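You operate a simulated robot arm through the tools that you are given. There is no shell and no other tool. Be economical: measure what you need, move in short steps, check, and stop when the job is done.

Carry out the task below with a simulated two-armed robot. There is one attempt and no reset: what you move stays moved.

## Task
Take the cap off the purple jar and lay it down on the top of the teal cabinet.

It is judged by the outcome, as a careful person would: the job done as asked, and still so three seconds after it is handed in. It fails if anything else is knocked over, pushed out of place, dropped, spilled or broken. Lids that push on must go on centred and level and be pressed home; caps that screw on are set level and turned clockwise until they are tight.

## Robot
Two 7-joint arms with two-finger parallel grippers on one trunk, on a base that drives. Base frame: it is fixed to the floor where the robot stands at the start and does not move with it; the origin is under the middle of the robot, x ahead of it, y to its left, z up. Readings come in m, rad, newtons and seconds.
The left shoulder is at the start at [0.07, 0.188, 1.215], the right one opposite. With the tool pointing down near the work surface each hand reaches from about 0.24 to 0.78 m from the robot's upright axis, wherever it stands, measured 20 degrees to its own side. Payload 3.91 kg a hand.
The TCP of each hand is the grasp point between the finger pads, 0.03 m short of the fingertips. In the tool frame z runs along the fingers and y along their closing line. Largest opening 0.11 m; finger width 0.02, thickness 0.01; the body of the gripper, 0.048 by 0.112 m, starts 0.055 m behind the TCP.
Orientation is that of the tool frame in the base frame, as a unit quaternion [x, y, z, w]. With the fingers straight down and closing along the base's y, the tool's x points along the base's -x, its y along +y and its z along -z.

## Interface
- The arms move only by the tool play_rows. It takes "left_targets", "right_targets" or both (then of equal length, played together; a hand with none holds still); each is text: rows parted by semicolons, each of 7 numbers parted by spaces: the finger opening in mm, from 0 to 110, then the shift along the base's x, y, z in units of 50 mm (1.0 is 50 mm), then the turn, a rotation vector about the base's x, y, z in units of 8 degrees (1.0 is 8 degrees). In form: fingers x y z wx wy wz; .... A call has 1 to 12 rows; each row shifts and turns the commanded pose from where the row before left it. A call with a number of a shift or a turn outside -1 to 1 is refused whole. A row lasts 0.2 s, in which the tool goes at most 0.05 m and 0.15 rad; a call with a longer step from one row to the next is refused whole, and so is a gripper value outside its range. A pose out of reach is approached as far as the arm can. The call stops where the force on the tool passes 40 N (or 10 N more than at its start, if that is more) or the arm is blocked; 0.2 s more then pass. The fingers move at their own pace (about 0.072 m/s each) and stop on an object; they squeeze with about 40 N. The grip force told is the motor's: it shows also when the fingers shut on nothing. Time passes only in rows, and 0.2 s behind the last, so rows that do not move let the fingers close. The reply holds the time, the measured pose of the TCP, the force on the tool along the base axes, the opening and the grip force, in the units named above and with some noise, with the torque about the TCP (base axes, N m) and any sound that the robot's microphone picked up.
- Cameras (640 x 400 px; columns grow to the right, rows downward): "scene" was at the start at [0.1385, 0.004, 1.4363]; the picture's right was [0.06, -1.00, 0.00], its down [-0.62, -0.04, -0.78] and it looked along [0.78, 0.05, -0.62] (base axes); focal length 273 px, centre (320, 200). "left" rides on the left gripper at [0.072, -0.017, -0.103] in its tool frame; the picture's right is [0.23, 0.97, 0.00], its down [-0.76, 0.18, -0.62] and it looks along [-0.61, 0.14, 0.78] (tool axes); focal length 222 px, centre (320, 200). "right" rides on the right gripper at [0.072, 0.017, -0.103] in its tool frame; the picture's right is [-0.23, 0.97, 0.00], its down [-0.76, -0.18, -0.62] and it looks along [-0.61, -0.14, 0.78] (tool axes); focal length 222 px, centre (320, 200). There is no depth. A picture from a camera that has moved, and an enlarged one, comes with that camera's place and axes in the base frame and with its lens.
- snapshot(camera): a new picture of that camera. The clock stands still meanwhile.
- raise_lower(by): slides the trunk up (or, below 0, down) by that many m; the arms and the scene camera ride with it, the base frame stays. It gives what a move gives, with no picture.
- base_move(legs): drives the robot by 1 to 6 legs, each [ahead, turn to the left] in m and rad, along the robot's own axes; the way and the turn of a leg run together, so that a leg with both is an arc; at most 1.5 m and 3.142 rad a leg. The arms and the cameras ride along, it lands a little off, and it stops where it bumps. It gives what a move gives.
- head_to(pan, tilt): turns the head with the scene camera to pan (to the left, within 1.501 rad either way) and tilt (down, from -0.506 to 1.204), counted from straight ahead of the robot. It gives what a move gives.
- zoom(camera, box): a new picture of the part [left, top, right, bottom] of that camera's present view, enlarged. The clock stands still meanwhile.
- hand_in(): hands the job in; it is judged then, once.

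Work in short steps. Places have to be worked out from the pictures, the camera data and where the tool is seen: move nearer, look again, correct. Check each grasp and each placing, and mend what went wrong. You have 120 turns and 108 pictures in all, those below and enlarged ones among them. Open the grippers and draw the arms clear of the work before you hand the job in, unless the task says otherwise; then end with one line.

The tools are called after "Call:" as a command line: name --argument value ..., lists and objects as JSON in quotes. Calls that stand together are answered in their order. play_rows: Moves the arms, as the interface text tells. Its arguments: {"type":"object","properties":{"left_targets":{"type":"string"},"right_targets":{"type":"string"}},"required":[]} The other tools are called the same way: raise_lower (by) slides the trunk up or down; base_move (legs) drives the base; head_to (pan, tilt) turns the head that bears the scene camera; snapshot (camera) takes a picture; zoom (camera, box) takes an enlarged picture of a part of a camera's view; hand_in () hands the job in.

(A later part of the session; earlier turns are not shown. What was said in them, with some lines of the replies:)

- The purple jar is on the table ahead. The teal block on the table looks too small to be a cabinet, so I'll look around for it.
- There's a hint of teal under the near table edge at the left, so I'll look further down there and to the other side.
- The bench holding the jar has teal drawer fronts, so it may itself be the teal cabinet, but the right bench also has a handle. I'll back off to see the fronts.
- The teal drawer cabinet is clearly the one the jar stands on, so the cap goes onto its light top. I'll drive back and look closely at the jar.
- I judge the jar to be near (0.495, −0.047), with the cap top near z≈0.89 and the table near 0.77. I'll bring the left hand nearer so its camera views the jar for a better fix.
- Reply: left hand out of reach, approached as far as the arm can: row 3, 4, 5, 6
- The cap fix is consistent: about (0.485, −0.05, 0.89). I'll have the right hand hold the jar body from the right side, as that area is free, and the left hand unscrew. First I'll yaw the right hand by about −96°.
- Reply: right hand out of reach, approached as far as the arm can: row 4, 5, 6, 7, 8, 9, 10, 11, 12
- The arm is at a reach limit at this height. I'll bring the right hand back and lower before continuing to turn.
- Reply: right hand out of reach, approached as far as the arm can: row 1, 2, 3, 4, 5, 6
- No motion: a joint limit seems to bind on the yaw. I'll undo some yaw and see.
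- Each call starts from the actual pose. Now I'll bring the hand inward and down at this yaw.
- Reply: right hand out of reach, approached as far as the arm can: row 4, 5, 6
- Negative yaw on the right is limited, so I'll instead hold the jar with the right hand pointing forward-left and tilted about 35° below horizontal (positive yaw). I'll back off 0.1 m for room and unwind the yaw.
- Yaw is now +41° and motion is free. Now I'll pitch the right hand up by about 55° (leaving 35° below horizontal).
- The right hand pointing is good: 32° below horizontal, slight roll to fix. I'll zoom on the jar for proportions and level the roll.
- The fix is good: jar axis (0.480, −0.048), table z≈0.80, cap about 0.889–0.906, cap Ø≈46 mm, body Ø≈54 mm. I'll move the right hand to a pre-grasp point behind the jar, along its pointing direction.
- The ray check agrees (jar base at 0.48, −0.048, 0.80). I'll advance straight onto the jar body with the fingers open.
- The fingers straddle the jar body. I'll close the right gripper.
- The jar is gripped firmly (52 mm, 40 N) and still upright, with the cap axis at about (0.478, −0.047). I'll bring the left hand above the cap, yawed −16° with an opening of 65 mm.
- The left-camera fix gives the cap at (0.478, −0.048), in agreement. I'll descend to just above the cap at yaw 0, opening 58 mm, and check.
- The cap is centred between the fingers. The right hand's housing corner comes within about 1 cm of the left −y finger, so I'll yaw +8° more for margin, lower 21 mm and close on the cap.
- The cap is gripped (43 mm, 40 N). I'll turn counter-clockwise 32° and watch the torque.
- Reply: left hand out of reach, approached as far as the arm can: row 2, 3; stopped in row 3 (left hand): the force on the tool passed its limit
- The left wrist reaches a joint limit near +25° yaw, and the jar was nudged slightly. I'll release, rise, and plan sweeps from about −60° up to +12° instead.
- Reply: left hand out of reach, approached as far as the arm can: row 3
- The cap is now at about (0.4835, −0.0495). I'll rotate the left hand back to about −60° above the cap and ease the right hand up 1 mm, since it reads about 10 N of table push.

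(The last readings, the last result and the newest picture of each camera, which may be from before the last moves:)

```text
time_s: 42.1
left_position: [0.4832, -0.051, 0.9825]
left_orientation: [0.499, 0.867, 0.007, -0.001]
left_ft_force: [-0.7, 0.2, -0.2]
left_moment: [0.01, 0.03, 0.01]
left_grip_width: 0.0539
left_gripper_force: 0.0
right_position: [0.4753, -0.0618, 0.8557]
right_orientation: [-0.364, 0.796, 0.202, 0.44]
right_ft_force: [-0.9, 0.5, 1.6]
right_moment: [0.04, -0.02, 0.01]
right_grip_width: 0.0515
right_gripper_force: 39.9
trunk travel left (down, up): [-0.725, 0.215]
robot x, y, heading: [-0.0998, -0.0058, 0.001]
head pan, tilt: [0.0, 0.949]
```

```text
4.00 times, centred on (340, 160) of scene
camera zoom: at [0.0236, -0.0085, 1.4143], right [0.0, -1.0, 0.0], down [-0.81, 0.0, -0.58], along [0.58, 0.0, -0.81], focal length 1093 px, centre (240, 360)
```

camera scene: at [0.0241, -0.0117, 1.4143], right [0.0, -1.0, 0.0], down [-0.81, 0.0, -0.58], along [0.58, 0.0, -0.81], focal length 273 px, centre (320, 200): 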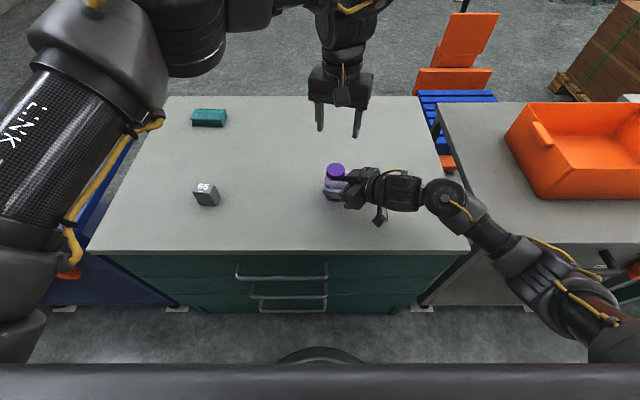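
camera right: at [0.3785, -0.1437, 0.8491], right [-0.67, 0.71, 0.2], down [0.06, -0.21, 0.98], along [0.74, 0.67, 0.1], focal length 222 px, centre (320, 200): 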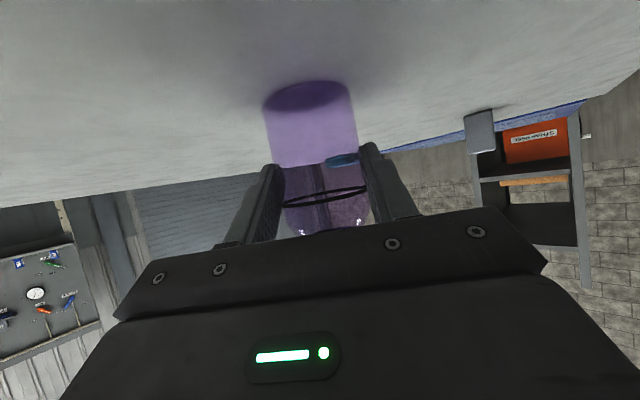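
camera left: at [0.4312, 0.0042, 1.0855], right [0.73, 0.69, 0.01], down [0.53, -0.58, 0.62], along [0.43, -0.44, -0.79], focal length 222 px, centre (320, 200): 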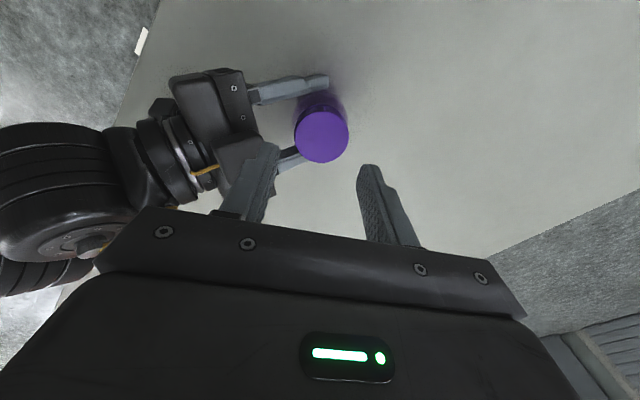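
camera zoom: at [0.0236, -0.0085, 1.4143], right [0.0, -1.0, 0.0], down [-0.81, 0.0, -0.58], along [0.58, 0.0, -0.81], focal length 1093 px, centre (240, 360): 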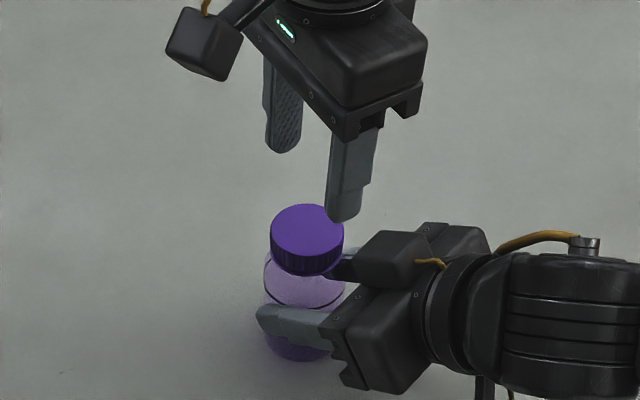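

The right-hand load is relieved, and the geometry shows about 8 mm between the left finger and the right-hand housing. I'll descend onto the cap and close.

Call:
play_rows --left_targets "54 0 0.06 -0.4 0 0 0;54 0 0 -0.4 0 0 0;54 0 0 -0.3 0 0 0;54 0 0 -0.14 0 0 0;54 0 0 0 0 0 0;30 0 0 0 0 0 0;30 0 0 0 0 0 0"

Call:
snapshot --camera "left"

```text
time_s: 43.7
left_position: [0.4839, -0.0468, 0.9188]
left_orientation: [0.497, 0.868, 0.006, -0.002]
left_ft_force: [0.9, 1.2, -0.1]
left_moment: [0.03, 0.0, -0.02]
left_grip_width: 0.0436
left_gripper_force: 39.8
right_position: [0.4751, -0.0625, 0.8558]
right_orientation: [-0.365, 0.795, 0.203, 0.44]
right_ft_force: [-0.4, -0.2, 1.1]
right_moment: [0.06, -0.07, 0.01]
right_grip_width: 0.0517
right_gripper_force: 39.7
trunk travel left (down, up): [-0.725, 0.215]
robot x, y, heading: [-0.1006, -0.0087, -0.005]
head pan, tilt: [0.0, 0.949]
```

```text
74 pictures are left
camera left: at [0.4323, 0.0068, 1.0229], right [0.73, 0.69, 0.01], down [0.54, -0.58, 0.62], along [0.43, -0.44, -0.79], focal length 222 px, centre (320, 200)
```

left: 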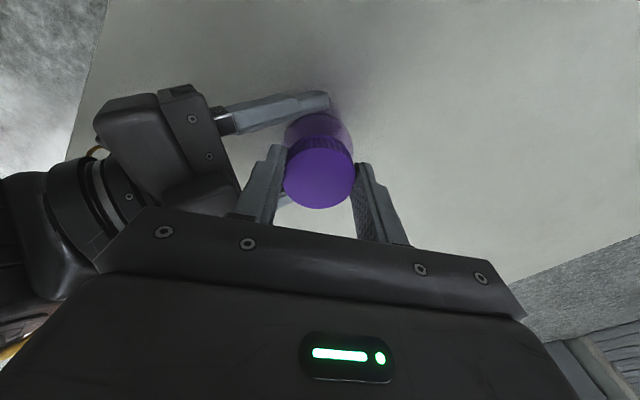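

Gripped with no side load. I'll turn counter-clockwise by 64°, staying short of the limit.

Call:
play_rows --left_targets "30 0 0 0 0 0 1;30 0 0 0 0 0 1;30 0 0 0.01 0 0 1;30 0 0 0 0 0 1;30 0 0 0.01 0 0 1;30 0 0 0 0 0 1;30 0 0 0.01 0 0 1;30 0 0 0 0 0 1"

Call:
snapshot --camera "left"

Call:
zoom --camera "scene" --box '[280, 110, 400, 210]'

```text
time_s: 45.5
left_position: [0.4831, -0.049, 0.921]
left_orientation: [-0.038, 0.999, 0.004, -0.005]
left_ft_force: [-7.5, -10.3, -0.8]
left_moment: [0.02, 0.93, -0.07]
left_grip_width: 0.0437
left_gripper_force: 40.8
right_position: [0.4767, -0.0612, 0.8552]
right_orientation: [-0.365, 0.795, 0.203, 0.44]
right_ft_force: [7.8, 10.7, 0.6]
right_moment: [-0.66, -0.44, 0.04]
right_grip_width: 0.0516
right_gripper_force: 40.2
trunk travel left (down, up): [-0.725, 0.215]
robot x, y, heading: [-0.1023, -0.0044, 0.002]
head pan, tilt: [0.0, 0.949]
```

```text
73 pictures are left
camera left: at [0.4127, -0.0707, 1.0245], right [-0.3, 0.95, 0.01], down [0.75, 0.23, 0.62], along [0.59, 0.19, -0.79], focal length 222 px, centre (320, 200)
```

left: 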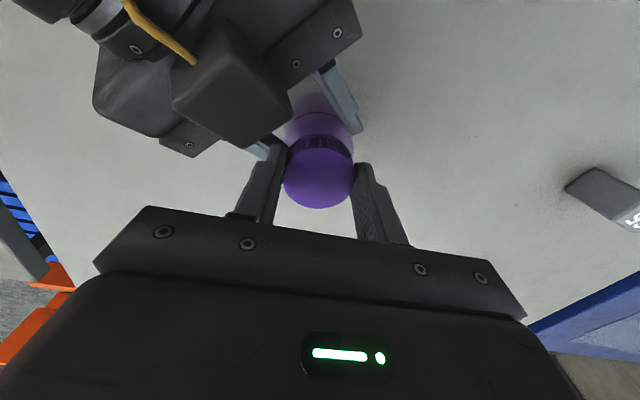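

```text
4.00 times, centred on (340, 160) of scene
camera zoom: at [0.0241, -0.0085, 1.4142], right [0.0, -1.0, 0.0], down [-0.81, 0.0, -0.58], along [0.58, 0.0, -0.81], focal length 1093 px, centre (240, 360)
```

zoom: 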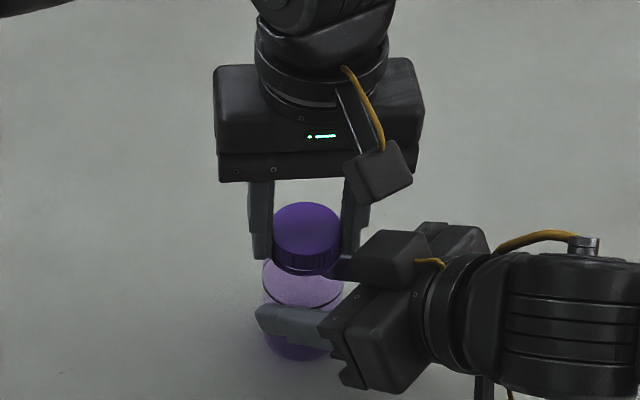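

The turn succeeded with low residual torque, about 84° total so far. I'll release, lift, rotate back −64°, and descend again.

Call:
play_rows --left_targets "54 0 0 0 0 0 0;54 0 0 0 0 0 0;54 0 0 0.5 0 0 0;54 0 0 0 0 0 -1;54 0 0 0 0 0 -1;54 0 0 0 0 0 -1;54 0 0 0 0 0 -1;54 0 0 0 0 0 -1;54 0 0 0 0 0 -1;54 0 0 0 0 0 -1;54 0 0 0 0 0 -1"

Call:
snapshot --camera "left"

Call:
zoom --camera "scene" --box '[280, 110, 400, 210]'

```text
time_s: 47.9
left_position: [0.4843, -0.0466, 0.9471]
left_orientation: [0.498, 0.867, 0.008, -0.001]
left_ft_force: [-0.3, 0.1, 0.4]
left_moment: [0.01, 0.02, 0.0]
left_grip_width: 0.0543
left_gripper_force: 0.2
right_position: [0.4757, -0.0617, 0.8568]
right_orientation: [-0.365, 0.796, 0.203, 0.439]
right_ft_force: [-0.4, -0.2, 0.6]
right_moment: [0.0, 0.0, 0.03]
right_grip_width: 0.0515
right_gripper_force: 40.1
trunk travel left (down, up): [-0.725, 0.215]
robot x, y, heading: [-0.1006, -0.0107, -0.002]
head pan, tilt: [0.0, 0.949]
```

```text
71 pictures are left
camera left: at [0.4318, 0.0072, 1.0503], right [0.73, 0.69, 0.01], down [0.53, -0.58, 0.62], along [0.43, -0.44, -0.79], focal length 222 px, centre (320, 200)
```

left: 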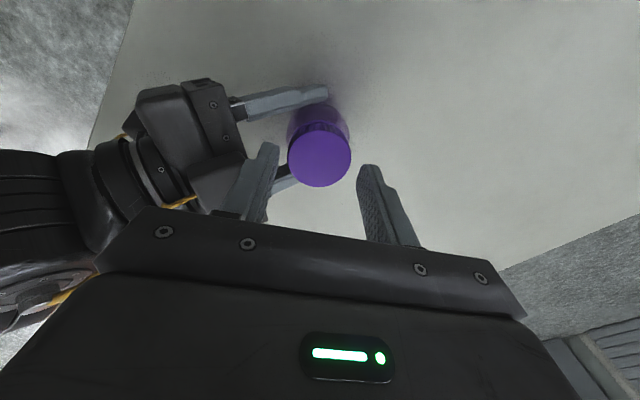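

```text
4.00 times, centred on (340, 160) of scene
camera zoom: at [0.024, -0.0086, 1.4142], right [0.0, -1.0, 0.0], down [-0.81, 0.0, -0.58], along [0.58, 0.0, -0.81], focal length 1093 px, centre (240, 360)
```

zoom: 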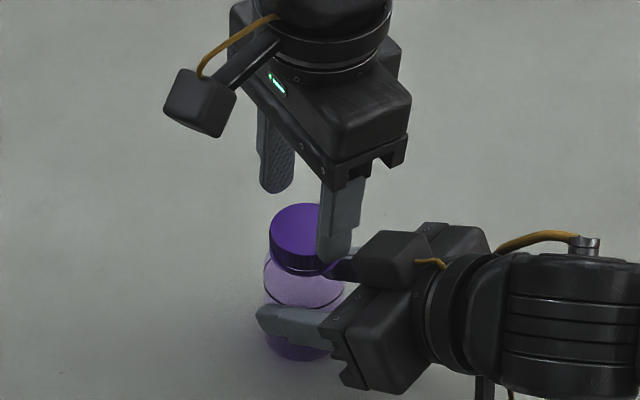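

Still centred, with no load. I'll descend, grip and turn again in one call.

Call:
play_rows --left_targets "54 0 -0.02 -0.3 0 0 0;54 0 0 -0.22 0 0 0;30 0 0 0 0 0 0;30 0 0 0 0 0 0;30 0 0 0 0 0 1;30 0 0 0.01 0 0 1;30 0 0 0 0 0 1;30 0 0 0.01 0 0 1;30 0 0 0 0 0 1;30 0 0 0.01 0 0 1;30 0 0 0 0 0 1;30 0 0 0.01 0 0 1"

Call:
zoom --camera "scene" --box '[280, 110, 400, 210]'

```text
time_s: 50.5
left_position: [0.484, -0.0485, 0.9209]
left_orientation: [-0.039, 0.999, 0.004, -0.005]
left_ft_force: [10.3, -4.3, 2.9]
left_moment: [-0.01, 0.32, 0.01]
left_grip_width: 0.0434
left_gripper_force: 40.4
right_position: [0.4752, -0.062, 0.8563]
right_orientation: [-0.365, 0.795, 0.203, 0.439]
right_ft_force: [-9.6, 5.0, -2.7]
right_moment: [-0.3, -0.9, 0.18]
right_grip_width: 0.0517
right_gripper_force: 40.2
trunk travel left (down, up): [-0.725, 0.215]
robot x, y, heading: [-0.1051, -0.0056, 0.002]
head pan, tilt: [0.0, 0.949]
```

```text
4.00 times, centred on (340, 160) of scene
camera zoom: at [0.0241, -0.0085, 1.4142], right [0.0, -1.0, 0.0], down [-0.81, 0.0, -0.58], along [0.58, 0.0, -0.81], focal length 1093 px, centre (240, 360)
```

zoom: 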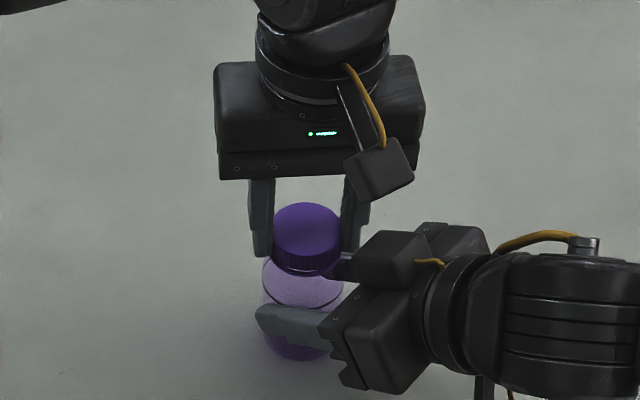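

About 148° is done. A gentle 2 mm upward test will tell whether the cap is free yet.

Call:
play_rows --left_targets "30 0 0 0.02 0 0 0;30 0 0 0.02 0 0 0"

```text
time_s: 51.1
left_position: [0.4846, -0.0487, 0.9242]
left_orientation: [-0.037, 0.999, 0.004, -0.004]
left_ft_force: [11.0, -7.8, -3.5]
left_moment: [-0.17, -0.2, 0.01]
left_grip_width: 0.0431
left_gripper_force: 39.9
right_position: [0.4761, -0.0604, 0.8561]
right_orientation: [-0.365, 0.795, 0.204, 0.44]
right_ft_force: [-11.8, 9.1, 4.0]
right_moment: [-0.34, -0.58, 0.23]
right_grip_width: 0.0514
right_gripper_force: 39.9
trunk travel left (down, up): [-0.725, 0.215]
robot x, y, heading: [-0.0994, -0.0078, -0.001]
head pan, tilt: [0.0, 0.949]
```

Vertical force rose only about 6 N, so the cap may be loose. I'll go up 2 mm more.

Call:
play_rows --left_targets "30 0 0 0.02 0 0 0;30 0 0 0.02 0 0 0"

Call:
zoom --camera "scene" --box '[280, 110, 400, 210]'

```text
time_s: 51.7
left_position: [0.4835, -0.0483, 0.9254]
left_orientation: [-0.037, 0.999, 0.004, -0.004]
left_ft_force: [15.0, -11.0, -14.6]
left_moment: [-0.29, -0.39, -0.02]
left_grip_width: 0.0432
left_gripper_force: 40.3
right_position: [0.4758, -0.0613, 0.8579]
right_orientation: [-0.365, 0.794, 0.204, 0.441]
right_ft_force: [-14.4, 12.3, 13.8]
right_moment: [-0.3, -0.66, 0.27]
right_grip_width: 0.0516
right_gripper_force: 39.8
trunk travel left (down, up): [-0.725, 0.215]
robot x, y, heading: [-0.1031, -0.0093, 0.005]
head pan, tilt: [0.0, 0.949]
```

```text
4.00 times, centred on (340, 160) of scene
camera zoom: at [0.0241, -0.0085, 1.4142], right [0.0, -1.0, 0.0], down [-0.81, 0.0, -0.58], along [0.58, 0.0, -0.81], focal length 1093 px, centre (240, 360)
```

zoom: 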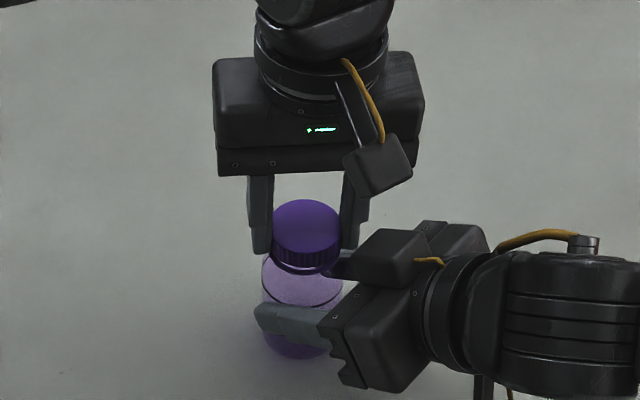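

It's still threaded. I'll ease back down, release, and do another cycle.

Call:
play_rows --left_targets "30 0.02 -0.01 -0.05 0 0 0;54 0 0 0 0 0 0;54 0 0 0.3 0 0 0;54 0 0 0.2 0 0 -1;54 0 0 0 0 0 -1;54 0 0 0 0 0 -1;54 0 0 0 0 0 -1;54 0 0 0 0 0 -1;54 0 0 0 0 0 -1;54 0 0 0 0 0 -1;54 0 0 0 0 0 -1"

Call:
snapshot --camera "left"

Call:
zoom --camera "scene" --box '[280, 110, 400, 210]'

```text
time_s: 54.1
left_position: [0.4849, -0.0479, 0.9487]
left_orientation: [0.499, 0.866, 0.006, -0.002]
left_ft_force: [-0.9, 0.0, -1.0]
left_moment: [0.02, -0.03, -0.01]
left_grip_width: 0.0541
left_gripper_force: 0.2
right_position: [0.4757, -0.0607, 0.8555]
right_orientation: [-0.365, 0.796, 0.203, 0.439]
right_ft_force: [0.1, 0.2, -0.9]
right_moment: [0.01, 0.01, 0.01]
right_grip_width: 0.0516
right_gripper_force: 40.1
trunk travel left (down, up): [-0.725, 0.215]
robot x, y, heading: [-0.1037, -0.0083, 0.003]
head pan, tilt: [0.0, 0.949]
```

```text
67 pictures are left
camera left: at [0.4323, 0.0057, 1.0522], right [0.73, 0.69, 0.01], down [0.53, -0.58, 0.62], along [0.43, -0.44, -0.79], focal length 222 px, centre (320, 200)
```

left: 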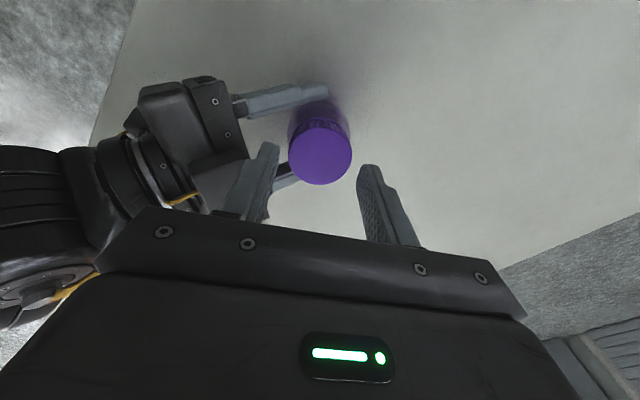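

```text
4.00 times, centred on (340, 160) of scene
camera zoom: at [0.0241, -0.0085, 1.4142], right [0.0, -1.0, 0.0], down [-0.81, 0.0, -0.58], along [0.58, 0.0, -0.81], focal length 1093 px, centre (240, 360)
```

zoom: 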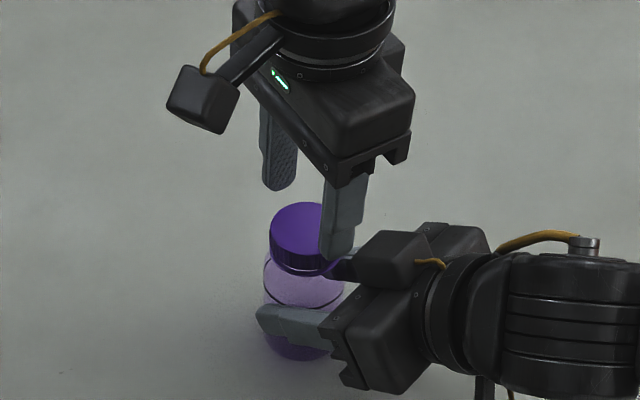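

All clear. To get more turn per cycle, I'll go another −32° back before descending, then grip.

Call:
play_rows --left_targets "54 0 0 0 0 0 -1;54 0 0 0 0 0 -1;54 0 0 0 0 0 -1;54 0 0 0 0 0 -1;54 0 0 -0.3 0 0 0;54 0 0 -0.23 0 0 0;54 0 0 0 0 0 0;30 0 0 0 0 0 0;30 0 0 0 0 0 0"

```text
time_s: 56.1
left_position: [0.4855, -0.048, 0.9221]
left_orientation: [0.717, 0.697, 0.007, 0.001]
left_ft_force: [6.8, 0.9, -0.4]
left_moment: [0.03, -0.07, 0.02]
left_grip_width: 0.0436
left_gripper_force: 39.8
right_position: [0.476, -0.0619, 0.8554]
right_orientation: [-0.366, 0.795, 0.203, 0.439]
right_ft_force: [-6.5, -1.4, 0.1]
right_moment: [0.04, -0.35, 0.04]
right_grip_width: 0.0518
right_gripper_force: 40.7
trunk travel left (down, up): [-0.725, 0.215]
robot x, y, heading: [-0.1015, -0.0069, 0.003]
head pan, tilt: [0.0, 0.949]
```

Gripped at −92°. Turning 96° counter-clockwise.

Call:
play_rows --left_targets "30 0.01 0 0 0 0 1;30 0 0 0.01 0 0 1;30 0 0 0 0 0 1;30 0 0 0.01 0 0 1;30 0 0 0 0 0 1;30 0 0 0.01 0 0 1;30 0 0 0 0 0 1;30 0 0 0.01 0 0 1;30 0 0 0 0 0 1;30 0 0 0.01 0 0 1;30 0 0 0 0 0 1;30 0 0 0.01 0 0 1"

Call:
zoom --camera "scene" --box '[280, 110, 400, 210]'

```text
time_s: 58.7
left_position: [0.4853, -0.049, 0.9265]
left_orientation: [-0.039, 0.999, 0.004, -0.006]
left_ft_force: [-0.2, -1.6, 0.3]
left_moment: [-0.01, 0.02, -0.08]
left_grip_width: 0.0434
left_gripper_force: 40.2
right_position: [0.476, -0.0615, 0.8556]
right_orientation: [-0.366, 0.795, 0.203, 0.438]
right_ft_force: [1.6, 0.9, -0.8]
right_moment: [-0.08, 0.08, 0.0]
right_grip_width: 0.0517
right_gripper_force: 39.8
trunk travel left (down, up): [-0.725, 0.215]
robot x, y, heading: [-0.1056, -0.007, 0.003]
head pan, tilt: [0.0, 0.949]
```

```text
4.00 times, centred on (340, 160) of scene
camera zoom: at [0.0241, -0.0086, 1.4142], right [0.0, -1.0, 0.0], down [-0.81, 0.0, -0.58], along [0.58, 0.0, -0.81], focal length 1093 px, centre (240, 360)
```

zoom: 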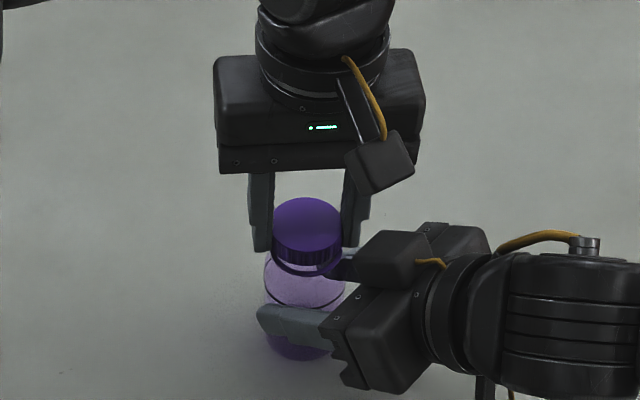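

All forces are near zero and the gap has grown, so the cap looks free. I'll lift gently, 8 mm in small steps.

Call:
play_rows --left_targets "30 0 0 0.04 0 0 0;30 0 0 0.04 0 0 0;30 0 0 0.04 0 0 0;30 0 0 0.04 0 0 0"

Call:
zoom --camera "scene" --box '[280, 110, 400, 210]'

```text
time_s: 59.7
left_position: [0.4858, -0.0486, 0.9323]
left_orientation: [-0.038, 0.999, 0.005, -0.004]
left_ft_force: [0.8, -1.2, 0.2]
left_moment: [-0.01, -0.05, 0.0]
left_grip_width: 0.0436
left_gripper_force: 39.6
right_position: [0.4745, -0.0624, 0.856]
right_orientation: [-0.365, 0.796, 0.203, 0.439]
right_ft_force: [-0.9, 1.9, -1.1]
right_moment: [-0.04, -0.05, 0.01]
right_grip_width: 0.0515
right_gripper_force: 39.5
trunk travel left (down, up): [-0.725, 0.215]
robot x, y, heading: [-0.1001, -0.0054, 0.001]
head pan, tilt: [0.0, 0.949]
```

```text
4.00 times, centred on (340, 160) of scene
camera zoom: at [0.024, -0.0085, 1.4142], right [0.0, -1.0, 0.0], down [-0.81, 0.0, -0.58], along [0.58, 0.0, -0.81], focal length 1093 px, centre (240, 360)
```

zoom: 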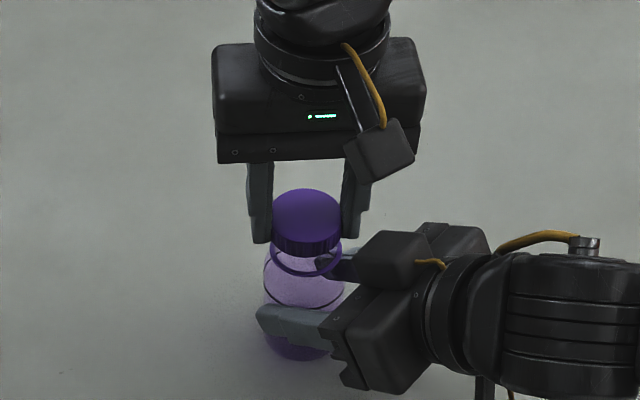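

The cap is off. I'll lift it clear, then carry it left to the free patch near (0.49, 0.12).

Call:
play_rows --left_targets "30 0 0 0.5 0 0 0;30 0 0 0.8 0 0 0;30 0 0.4 0.5 0 0 -0.5;30 0 0.8 0 0 0 0;30 0 0.8 0 0 0 0;30 0 0.8 0 0 0 0;30 0 0.6 0 0 0 0"

Call:
snapshot --camera "scene"

Call:
snapshot --camera "left"

```text
time_s: 61.3
left_position: [0.4853, 0.1246, 1.0245]
left_orientation: [-0.003, 1.0, 0.004, -0.005]
left_ft_force: [0.1, 0.8, -0.3]
left_moment: [-0.06, 0.01, -0.03]
left_grip_width: 0.0435
left_gripper_force: 39.9
right_position: [0.4751, -0.06, 0.8564]
right_orientation: [-0.365, 0.796, 0.201, 0.438]
right_ft_force: [0.3, -0.8, -1.6]
right_moment: [-0.01, 0.0, 0.0]
right_grip_width: 0.0516
right_gripper_force: 40.3
trunk travel left (down, up): [-0.725, 0.215]
robot x, y, heading: [-0.1026, -0.0095, 0.0]
head pan, tilt: [0.0, 0.949]
```

```text
63 pictures are left
camera scene: at [0.0241, -0.0066, 1.4142], right [0.0, -1.0, 0.0], down [-0.81, 0.0, -0.58], along [0.58, 0.0, -0.81], focal length 273 px, centre (320, 200)
```

scene: 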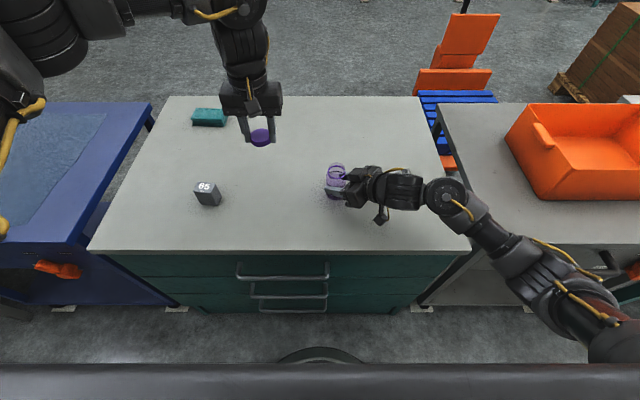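

```text
62 pictures are left
camera left: at [0.4135, 0.1081, 1.127], right [-0.23, 0.97, 0.01], down [0.77, 0.18, 0.62], along [0.6, 0.15, -0.79], focal length 222 px, centre (320, 200)
```

left: 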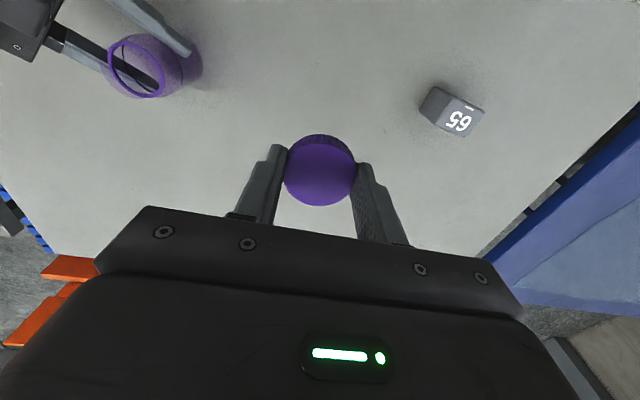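

The cap is held level and the jar is open and still standing. I'll lower to about 10 mm above the cabinet top, then feel for contact.

Call:
play_rows --left_targets "30 0 0 -0.9 0 0 0;30 0 0 -0.9 0 0 0;30 0 0 -0.9 0 0 0;30 0 0 -0.8 0 0 0;30 0 0 -0.06 0 0 0;30 0 0 -0.04 0 0 0;30 0 0 -0.04 0 0 0"

Call:
zoom --camera "scene" --box '[200, 100, 320, 200]'

```text
time_s: 62.9
left_position: [0.4855, 0.1202, 0.841]
left_orientation: [-0.002, 1.0, 0.006, -0.005]
left_ft_force: [0.6, 0.2, 0.7]
left_moment: [-0.02, 0.04, -0.01]
left_grip_width: 0.0434
left_gripper_force: 40.3
right_position: [0.4752, -0.0619, 0.8555]
right_orientation: [-0.365, 0.796, 0.202, 0.439]
right_ft_force: [0.3, -0.2, -1.3]
right_moment: [0.01, 0.01, 0.02]
right_grip_width: 0.0515
right_gripper_force: 40.0
trunk travel left (down, up): [-0.725, 0.215]
robot x, y, heading: [-0.101, -0.0037, -0.001]
head pan, tilt: [0.0, 0.949]
```

```text
4.00 times, centred on (260, 150) of scene
camera zoom: at [0.024, -0.0083, 1.4142], right [0.0, -1.0, 0.0], down [-0.81, 0.0, -0.58], along [0.58, 0.0, -0.81], focal length 1093 px, centre (560, 400)
```

zoom: 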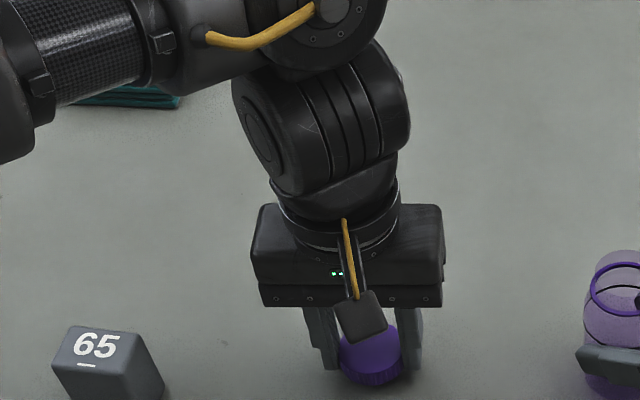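

No contact yet. I'll lower in 1 mm steps.

Call:
play_rows --left_targets "30 0 0 -0.02 0 0 0;30 0 0 -0.02 0 0 0;30 0 0 -0.02 0 0 0;30 0 0 -0.02 0 0 0;30 0 0 -0.02 0 0 0;30 0 0 -0.02 0 0 0"

```text
time_s: 64.3
left_position: [0.4858, 0.1232, 0.834]
left_orientation: [-0.004, 1.0, 0.005, -0.003]
left_ft_force: [0.1, 0.2, 1.0]
left_moment: [0.02, 0.01, 0.03]
left_grip_width: 0.0435
left_gripper_force: 40.0
right_position: [0.4752, -0.0622, 0.855]
right_orientation: [-0.365, 0.796, 0.203, 0.439]
right_ft_force: [-0.4, -0.2, -0.6]
right_moment: [-0.04, -0.02, -0.03]
right_grip_width: 0.0516
right_gripper_force: 40.5
trunk travel left (down, up): [-0.725, 0.215]
robot x, y, heading: [-0.1019, -0.004, -0.0]
head pan, tilt: [0.0, 0.949]
```

Call:
play_rows --left_targets "30 0 0 -0.02 0 0 0;30 0 0 -0.02 0 0 0;30 0 0 -0.02 0 0 0;30 0 0 -0.02 0 0 0"

Call:
zoom --camera "scene" --box '[240, 150, 320, 220]'

```text
time_s: 65.3
left_position: [0.4849, 0.1216, 0.8307]
left_orientation: [-0.003, 1.0, 0.005, -0.004]
left_ft_force: [-0.4, 0.5, -0.6]
left_moment: [0.01, 0.0, 0.0]
left_grip_width: 0.0437
left_gripper_force: 39.3
right_position: [0.4749, -0.0607, 0.857]
right_orientation: [-0.365, 0.796, 0.202, 0.439]
right_ft_force: [0.2, -0.1, -1.3]
right_moment: [-0.03, 0.03, 0.02]
right_grip_width: 0.0514
right_gripper_force: 40.0
trunk travel left (down, up): [-0.725, 0.215]
robot x, y, heading: [-0.0991, -0.0096, 0.003]
head pan, tilt: [0.0, 0.949]
```

```text
5.71 times, centred on (280, 185) of scene
camera zoom: at [0.0241, -0.0084, 1.4142], right [0.0, -1.0, 0.0], down [-0.81, 0.0, -0.58], along [0.58, 0.0, -0.81], focal length 1561 px, centre (549, 286)
```

zoom: 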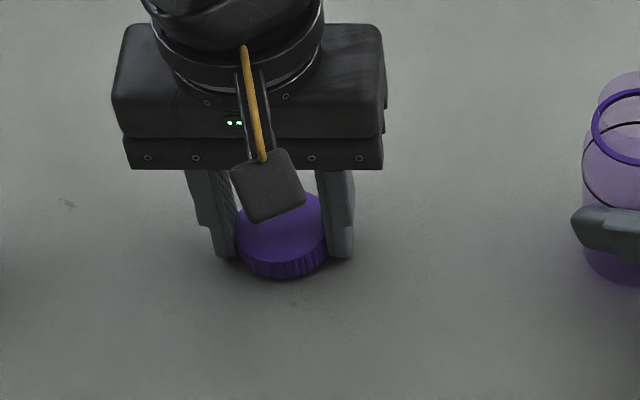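

Very close to the surface, but still no contact force. I'll keep stepping down.

Call:
play_rows --left_targets "30 0 0 -0.02 0 0 0;30 0 0 -0.02 0 0 0;30 0 0 -0.02 0 0 0"

```text
time_s: 66.1
left_position: [0.4855, 0.1209, 0.8303]
left_orientation: [-0.004, 1.0, 0.004, -0.003]
left_ft_force: [2.0, 1.0, 12.5]
left_moment: [-0.33, -0.17, 0.0]
left_grip_width: 0.0437
left_gripper_force: 40.4
right_position: [0.4757, -0.0618, 0.8572]
right_orientation: [-0.366, 0.795, 0.203, 0.439]
right_ft_force: [-0.2, -0.5, -0.5]
right_moment: [-0.01, 0.0, 0.03]
right_grip_width: 0.0514
right_gripper_force: 39.7
trunk travel left (down, up): [-0.725, 0.215]
robot x, y, heading: [-0.1043, -0.0077, -0.004]
head pan, tilt: [0.0, 0.949]
```

Contact (12 N). I'll ease 1 mm, open, and rise straight up.

Call:
play_rows --left_targets "30 0 0 0.015 0 0 0;50 0 0 0 0 0 0;75 0 0 0 0 0 0;75 0 0 0 0 0 0;75 0 0 0.3 0 0 0;75 0 0 0.8 0 0 0;75 0 0 0.9 0 0 0;75 0 0 0.9 0 0 0;75 0 0.3 0.9 0 0 0"

Call:
snapshot --camera "scene"

```text
time_s: 68.1
left_position: [0.4845, 0.1386, 1.0195]
left_orientation: [-0.003, 1.0, 0.005, -0.005]
left_ft_force: [0.3, 0.2, 0.4]
left_moment: [-0.02, -0.03, -0.01]
left_grip_width: 0.075
left_gripper_force: 0.0
right_position: [0.4744, -0.0614, 0.8566]
right_orientation: [-0.366, 0.795, 0.203, 0.438]
right_ft_force: [-1.0, 0.1, -0.4]
right_moment: [0.01, 0.03, 0.01]
right_grip_width: 0.0516
right_gripper_force: 39.4
trunk travel left (down, up): [-0.725, 0.215]
robot x, y, heading: [-0.1045, -0.0085, -0.0]
head pan, tilt: [0.0, 0.949]
```

```text
59 pictures are left
camera scene: at [0.0225, -0.0075, 1.4143], right [0.0, -1.0, 0.0], down [-0.81, 0.0, -0.58], along [0.58, 0.0, -0.81], focal length 273 px, centre (320, 200)
```

scene: 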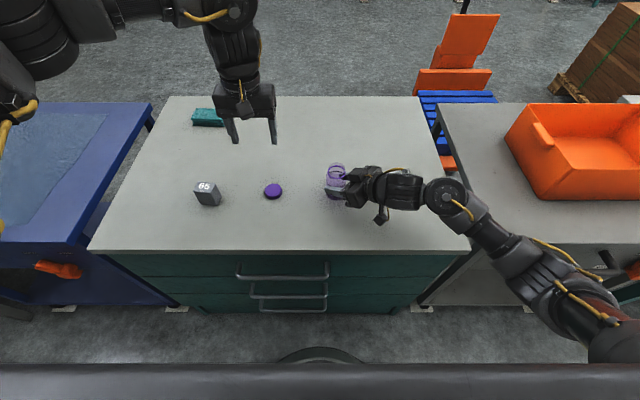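

The cap lies flat on the cabinet top. Now the jar: it may be a hair above the table, so I'll lower the right hand in 0.5 mm steps and check for contact.

Call:
play_rows --right_targets "30 0 0 -0.01 0 0 0;30 0 0 -0.01 0 0 0"

Call:
zoom --camera "scene" --box '[300, 150, 380, 220]'

Call:
snapshot --camera "right"

```text
time_s: 68.7
left_position: [0.4847, 0.1366, 1.0183]
left_orientation: [-0.003, 1.0, 0.006, -0.003]
left_ft_force: [-0.6, 0.8, -0.5]
left_moment: [-0.03, -0.01, -0.01]
left_grip_width: 0.075
left_gripper_force: 0.1
right_position: [0.4762, -0.0623, 0.8558]
right_orientation: [-0.366, 0.795, 0.203, 0.44]
right_ft_force: [-1.1, 0.1, 2.1]
right_moment: [0.07, -0.04, 0.06]
right_grip_width: 0.0514
right_gripper_force: 40.5
trunk travel left (down, up): [-0.725, 0.215]
robot x, y, heading: [-0.1049, -0.0048, -0.005]
head pan, tilt: [0.0, 0.949]
```

```text
5.71 times, centred on (340, 185) of scene
camera zoom: at [0.0235, -0.0083, 1.4144], right [0.0, -1.0, 0.0], down [-0.81, 0.0, -0.58], along [0.58, 0.0, -0.81], focal length 1561 px, centre (206, 286)
```

zoom: 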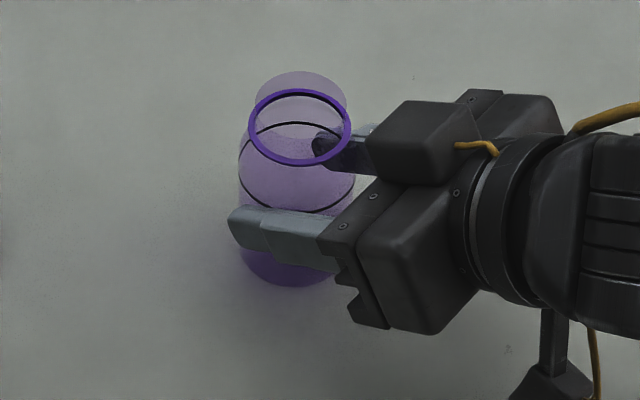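

```text
57 pictures are left
camera right: at [0.3817, -0.1466, 0.8496], right [-0.66, 0.72, 0.19], down [0.06, -0.21, 0.98], along [0.75, 0.66, 0.1], focal length 222 px, centre (320, 200)
```

right: 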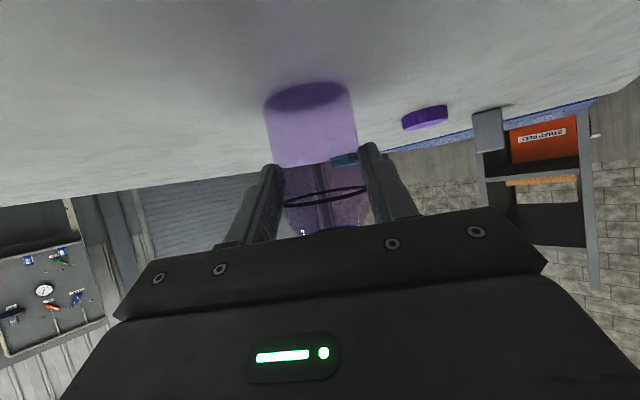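

The jar rests on the top with light contact and is upright. I'll open the right fingers and retreat straight back.

Call:
play_rows --right_targets "56 0 0 0 0 0 0;70 0 0 0 0 0 0;105 0 0 0 0 0 0;105 0 0 0 0 0 0;105 -0.2 -0.24 0 0 0 0;105 -0.4 -0.48 0 0 0 0;105 -0.5 -0.6 0.1 0 0 0;105 -0.5 -0.6 0.2 0 0 0;105 -0.2 -0.6 0.5 0 0 0;105 0 -0.6 0.5 0 0 0"

Call:
snapshot --camera "scene"

```text
time_s: 70.9
left_position: [0.4851, 0.1372, 1.0187]
left_orientation: [-0.003, 1.0, 0.005, -0.005]
left_ft_force: [0.0, 1.4, 0.7]
left_moment: [0.01, 0.02, 0.02]
left_grip_width: 0.0749
left_gripper_force: 0.0
right_position: [0.3826, -0.2162, 0.9204]
right_orientation: [-0.365, 0.796, 0.203, 0.438]
right_ft_force: [0.0, -0.7, 0.3]
right_moment: [-0.02, -0.02, -0.01]
right_grip_width: 0.1049
right_gripper_force: 0.0
trunk travel left (down, up): [-0.725, 0.215]
robot x, y, heading: [-0.0999, -0.0058, 0.0]
head pan, tilt: [0.0, 0.949]
```

```text
56 pictures are left
camera scene: at [0.0234, -0.0091, 1.4142], right [0.0, -1.0, 0.0], down [-0.81, 0.0, -0.58], along [0.58, 0.0, -0.81], focal length 273 px, centre (320, 200)
```

scene: 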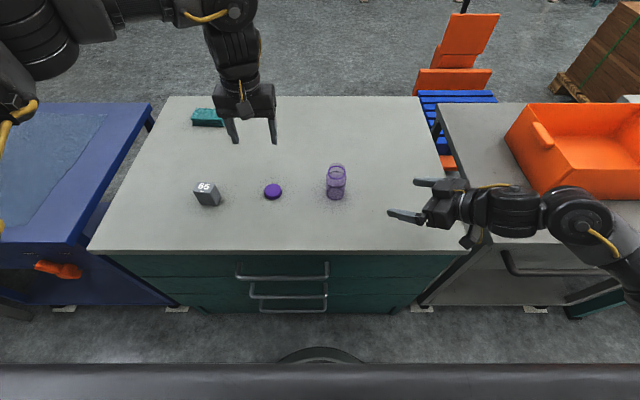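

The jar stands upright and the cap lies beside it. I'll draw both arms clear (left up, right up and away) and take a last look.

Call:
play_rows --left_targets "100 0 0.3 0.6 0 0 0;100 0 0.3 0.6 0 0 0;100 0 0.3 0.4 0 0 0" --right_targets "105 -0.1 -0.7 0.5 0 0 0;105 -0.1 -0.7 0.5 0 0 0;105 0 -0.5 0.5 0 0 0"

Call:
snapshot --camera "scene"

Call:
zoom --camera "scene" --box '[240, 140, 360, 220]'

```text
time_s: 71.7
left_position: [0.4856, 0.1836, 1.0977]
left_orientation: [-0.002, 1.0, 0.005, -0.005]
left_ft_force: [1.0, 0.8, 0.4]
left_moment: [-0.02, -0.04, -0.03]
left_grip_width: 0.1002
left_gripper_force: 0.0
right_position: [0.3768, -0.3125, 0.9948]
right_orientation: [-0.364, 0.796, 0.202, 0.439]
right_ft_force: [-0.1, 0.5, -1.0]
right_moment: [0.01, 0.04, -0.02]
right_grip_width: 0.1052
right_gripper_force: 0.1
trunk travel left (down, up): [-0.725, 0.215]
robot x, y, heading: [-0.0993, -0.0093, 0.0]
head pan, tilt: [0.0, 0.949]
```

```text
55 pictures are left
camera scene: at [0.0233, -0.0076, 1.4142], right [0.0, -1.0, 0.0], down [-0.81, 0.0, -0.58], along [0.58, 0.0, -0.81], focal length 273 px, centre (320, 200)
```

scene: 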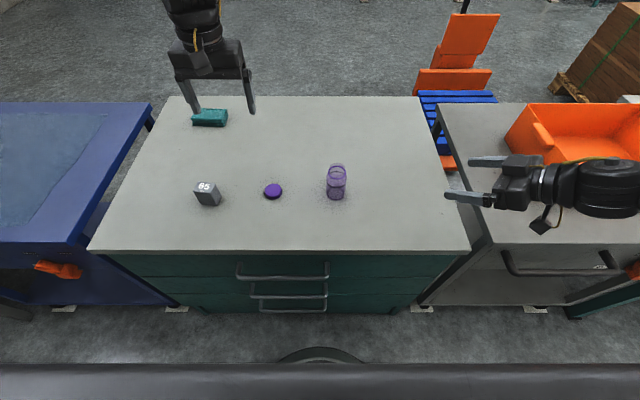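

```text
5.00 times, centred on (300, 180) of scene
camera zoom: at [0.0233, -0.0076, 1.4142], right [0.0, -1.0, 0.0], down [-0.81, 0.0, -0.58], along [0.58, 0.0, -0.81], focal length 1366 px, centre (420, 300)
```

zoom: 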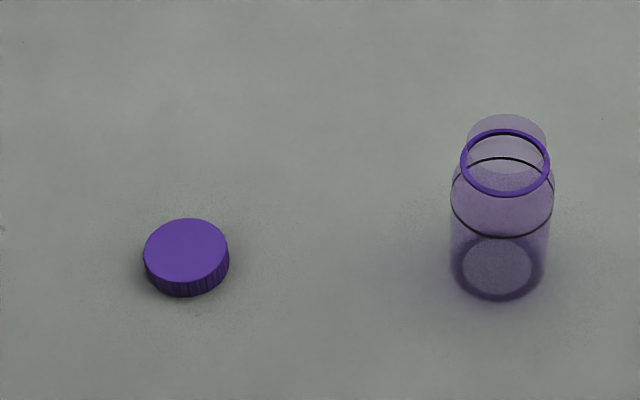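

The cap lies flat on the cabinet top, the jar stands upright, and nothing else was disturbed. Handing in.

Call:
hand_in

```text
The job is handed in.
```

The purple jar's cap is unscrewed and lying flat on top of the teal cabinet; the open jar still stands upright beside it, about 5 mm from where it started, and nothing else was disturbed.
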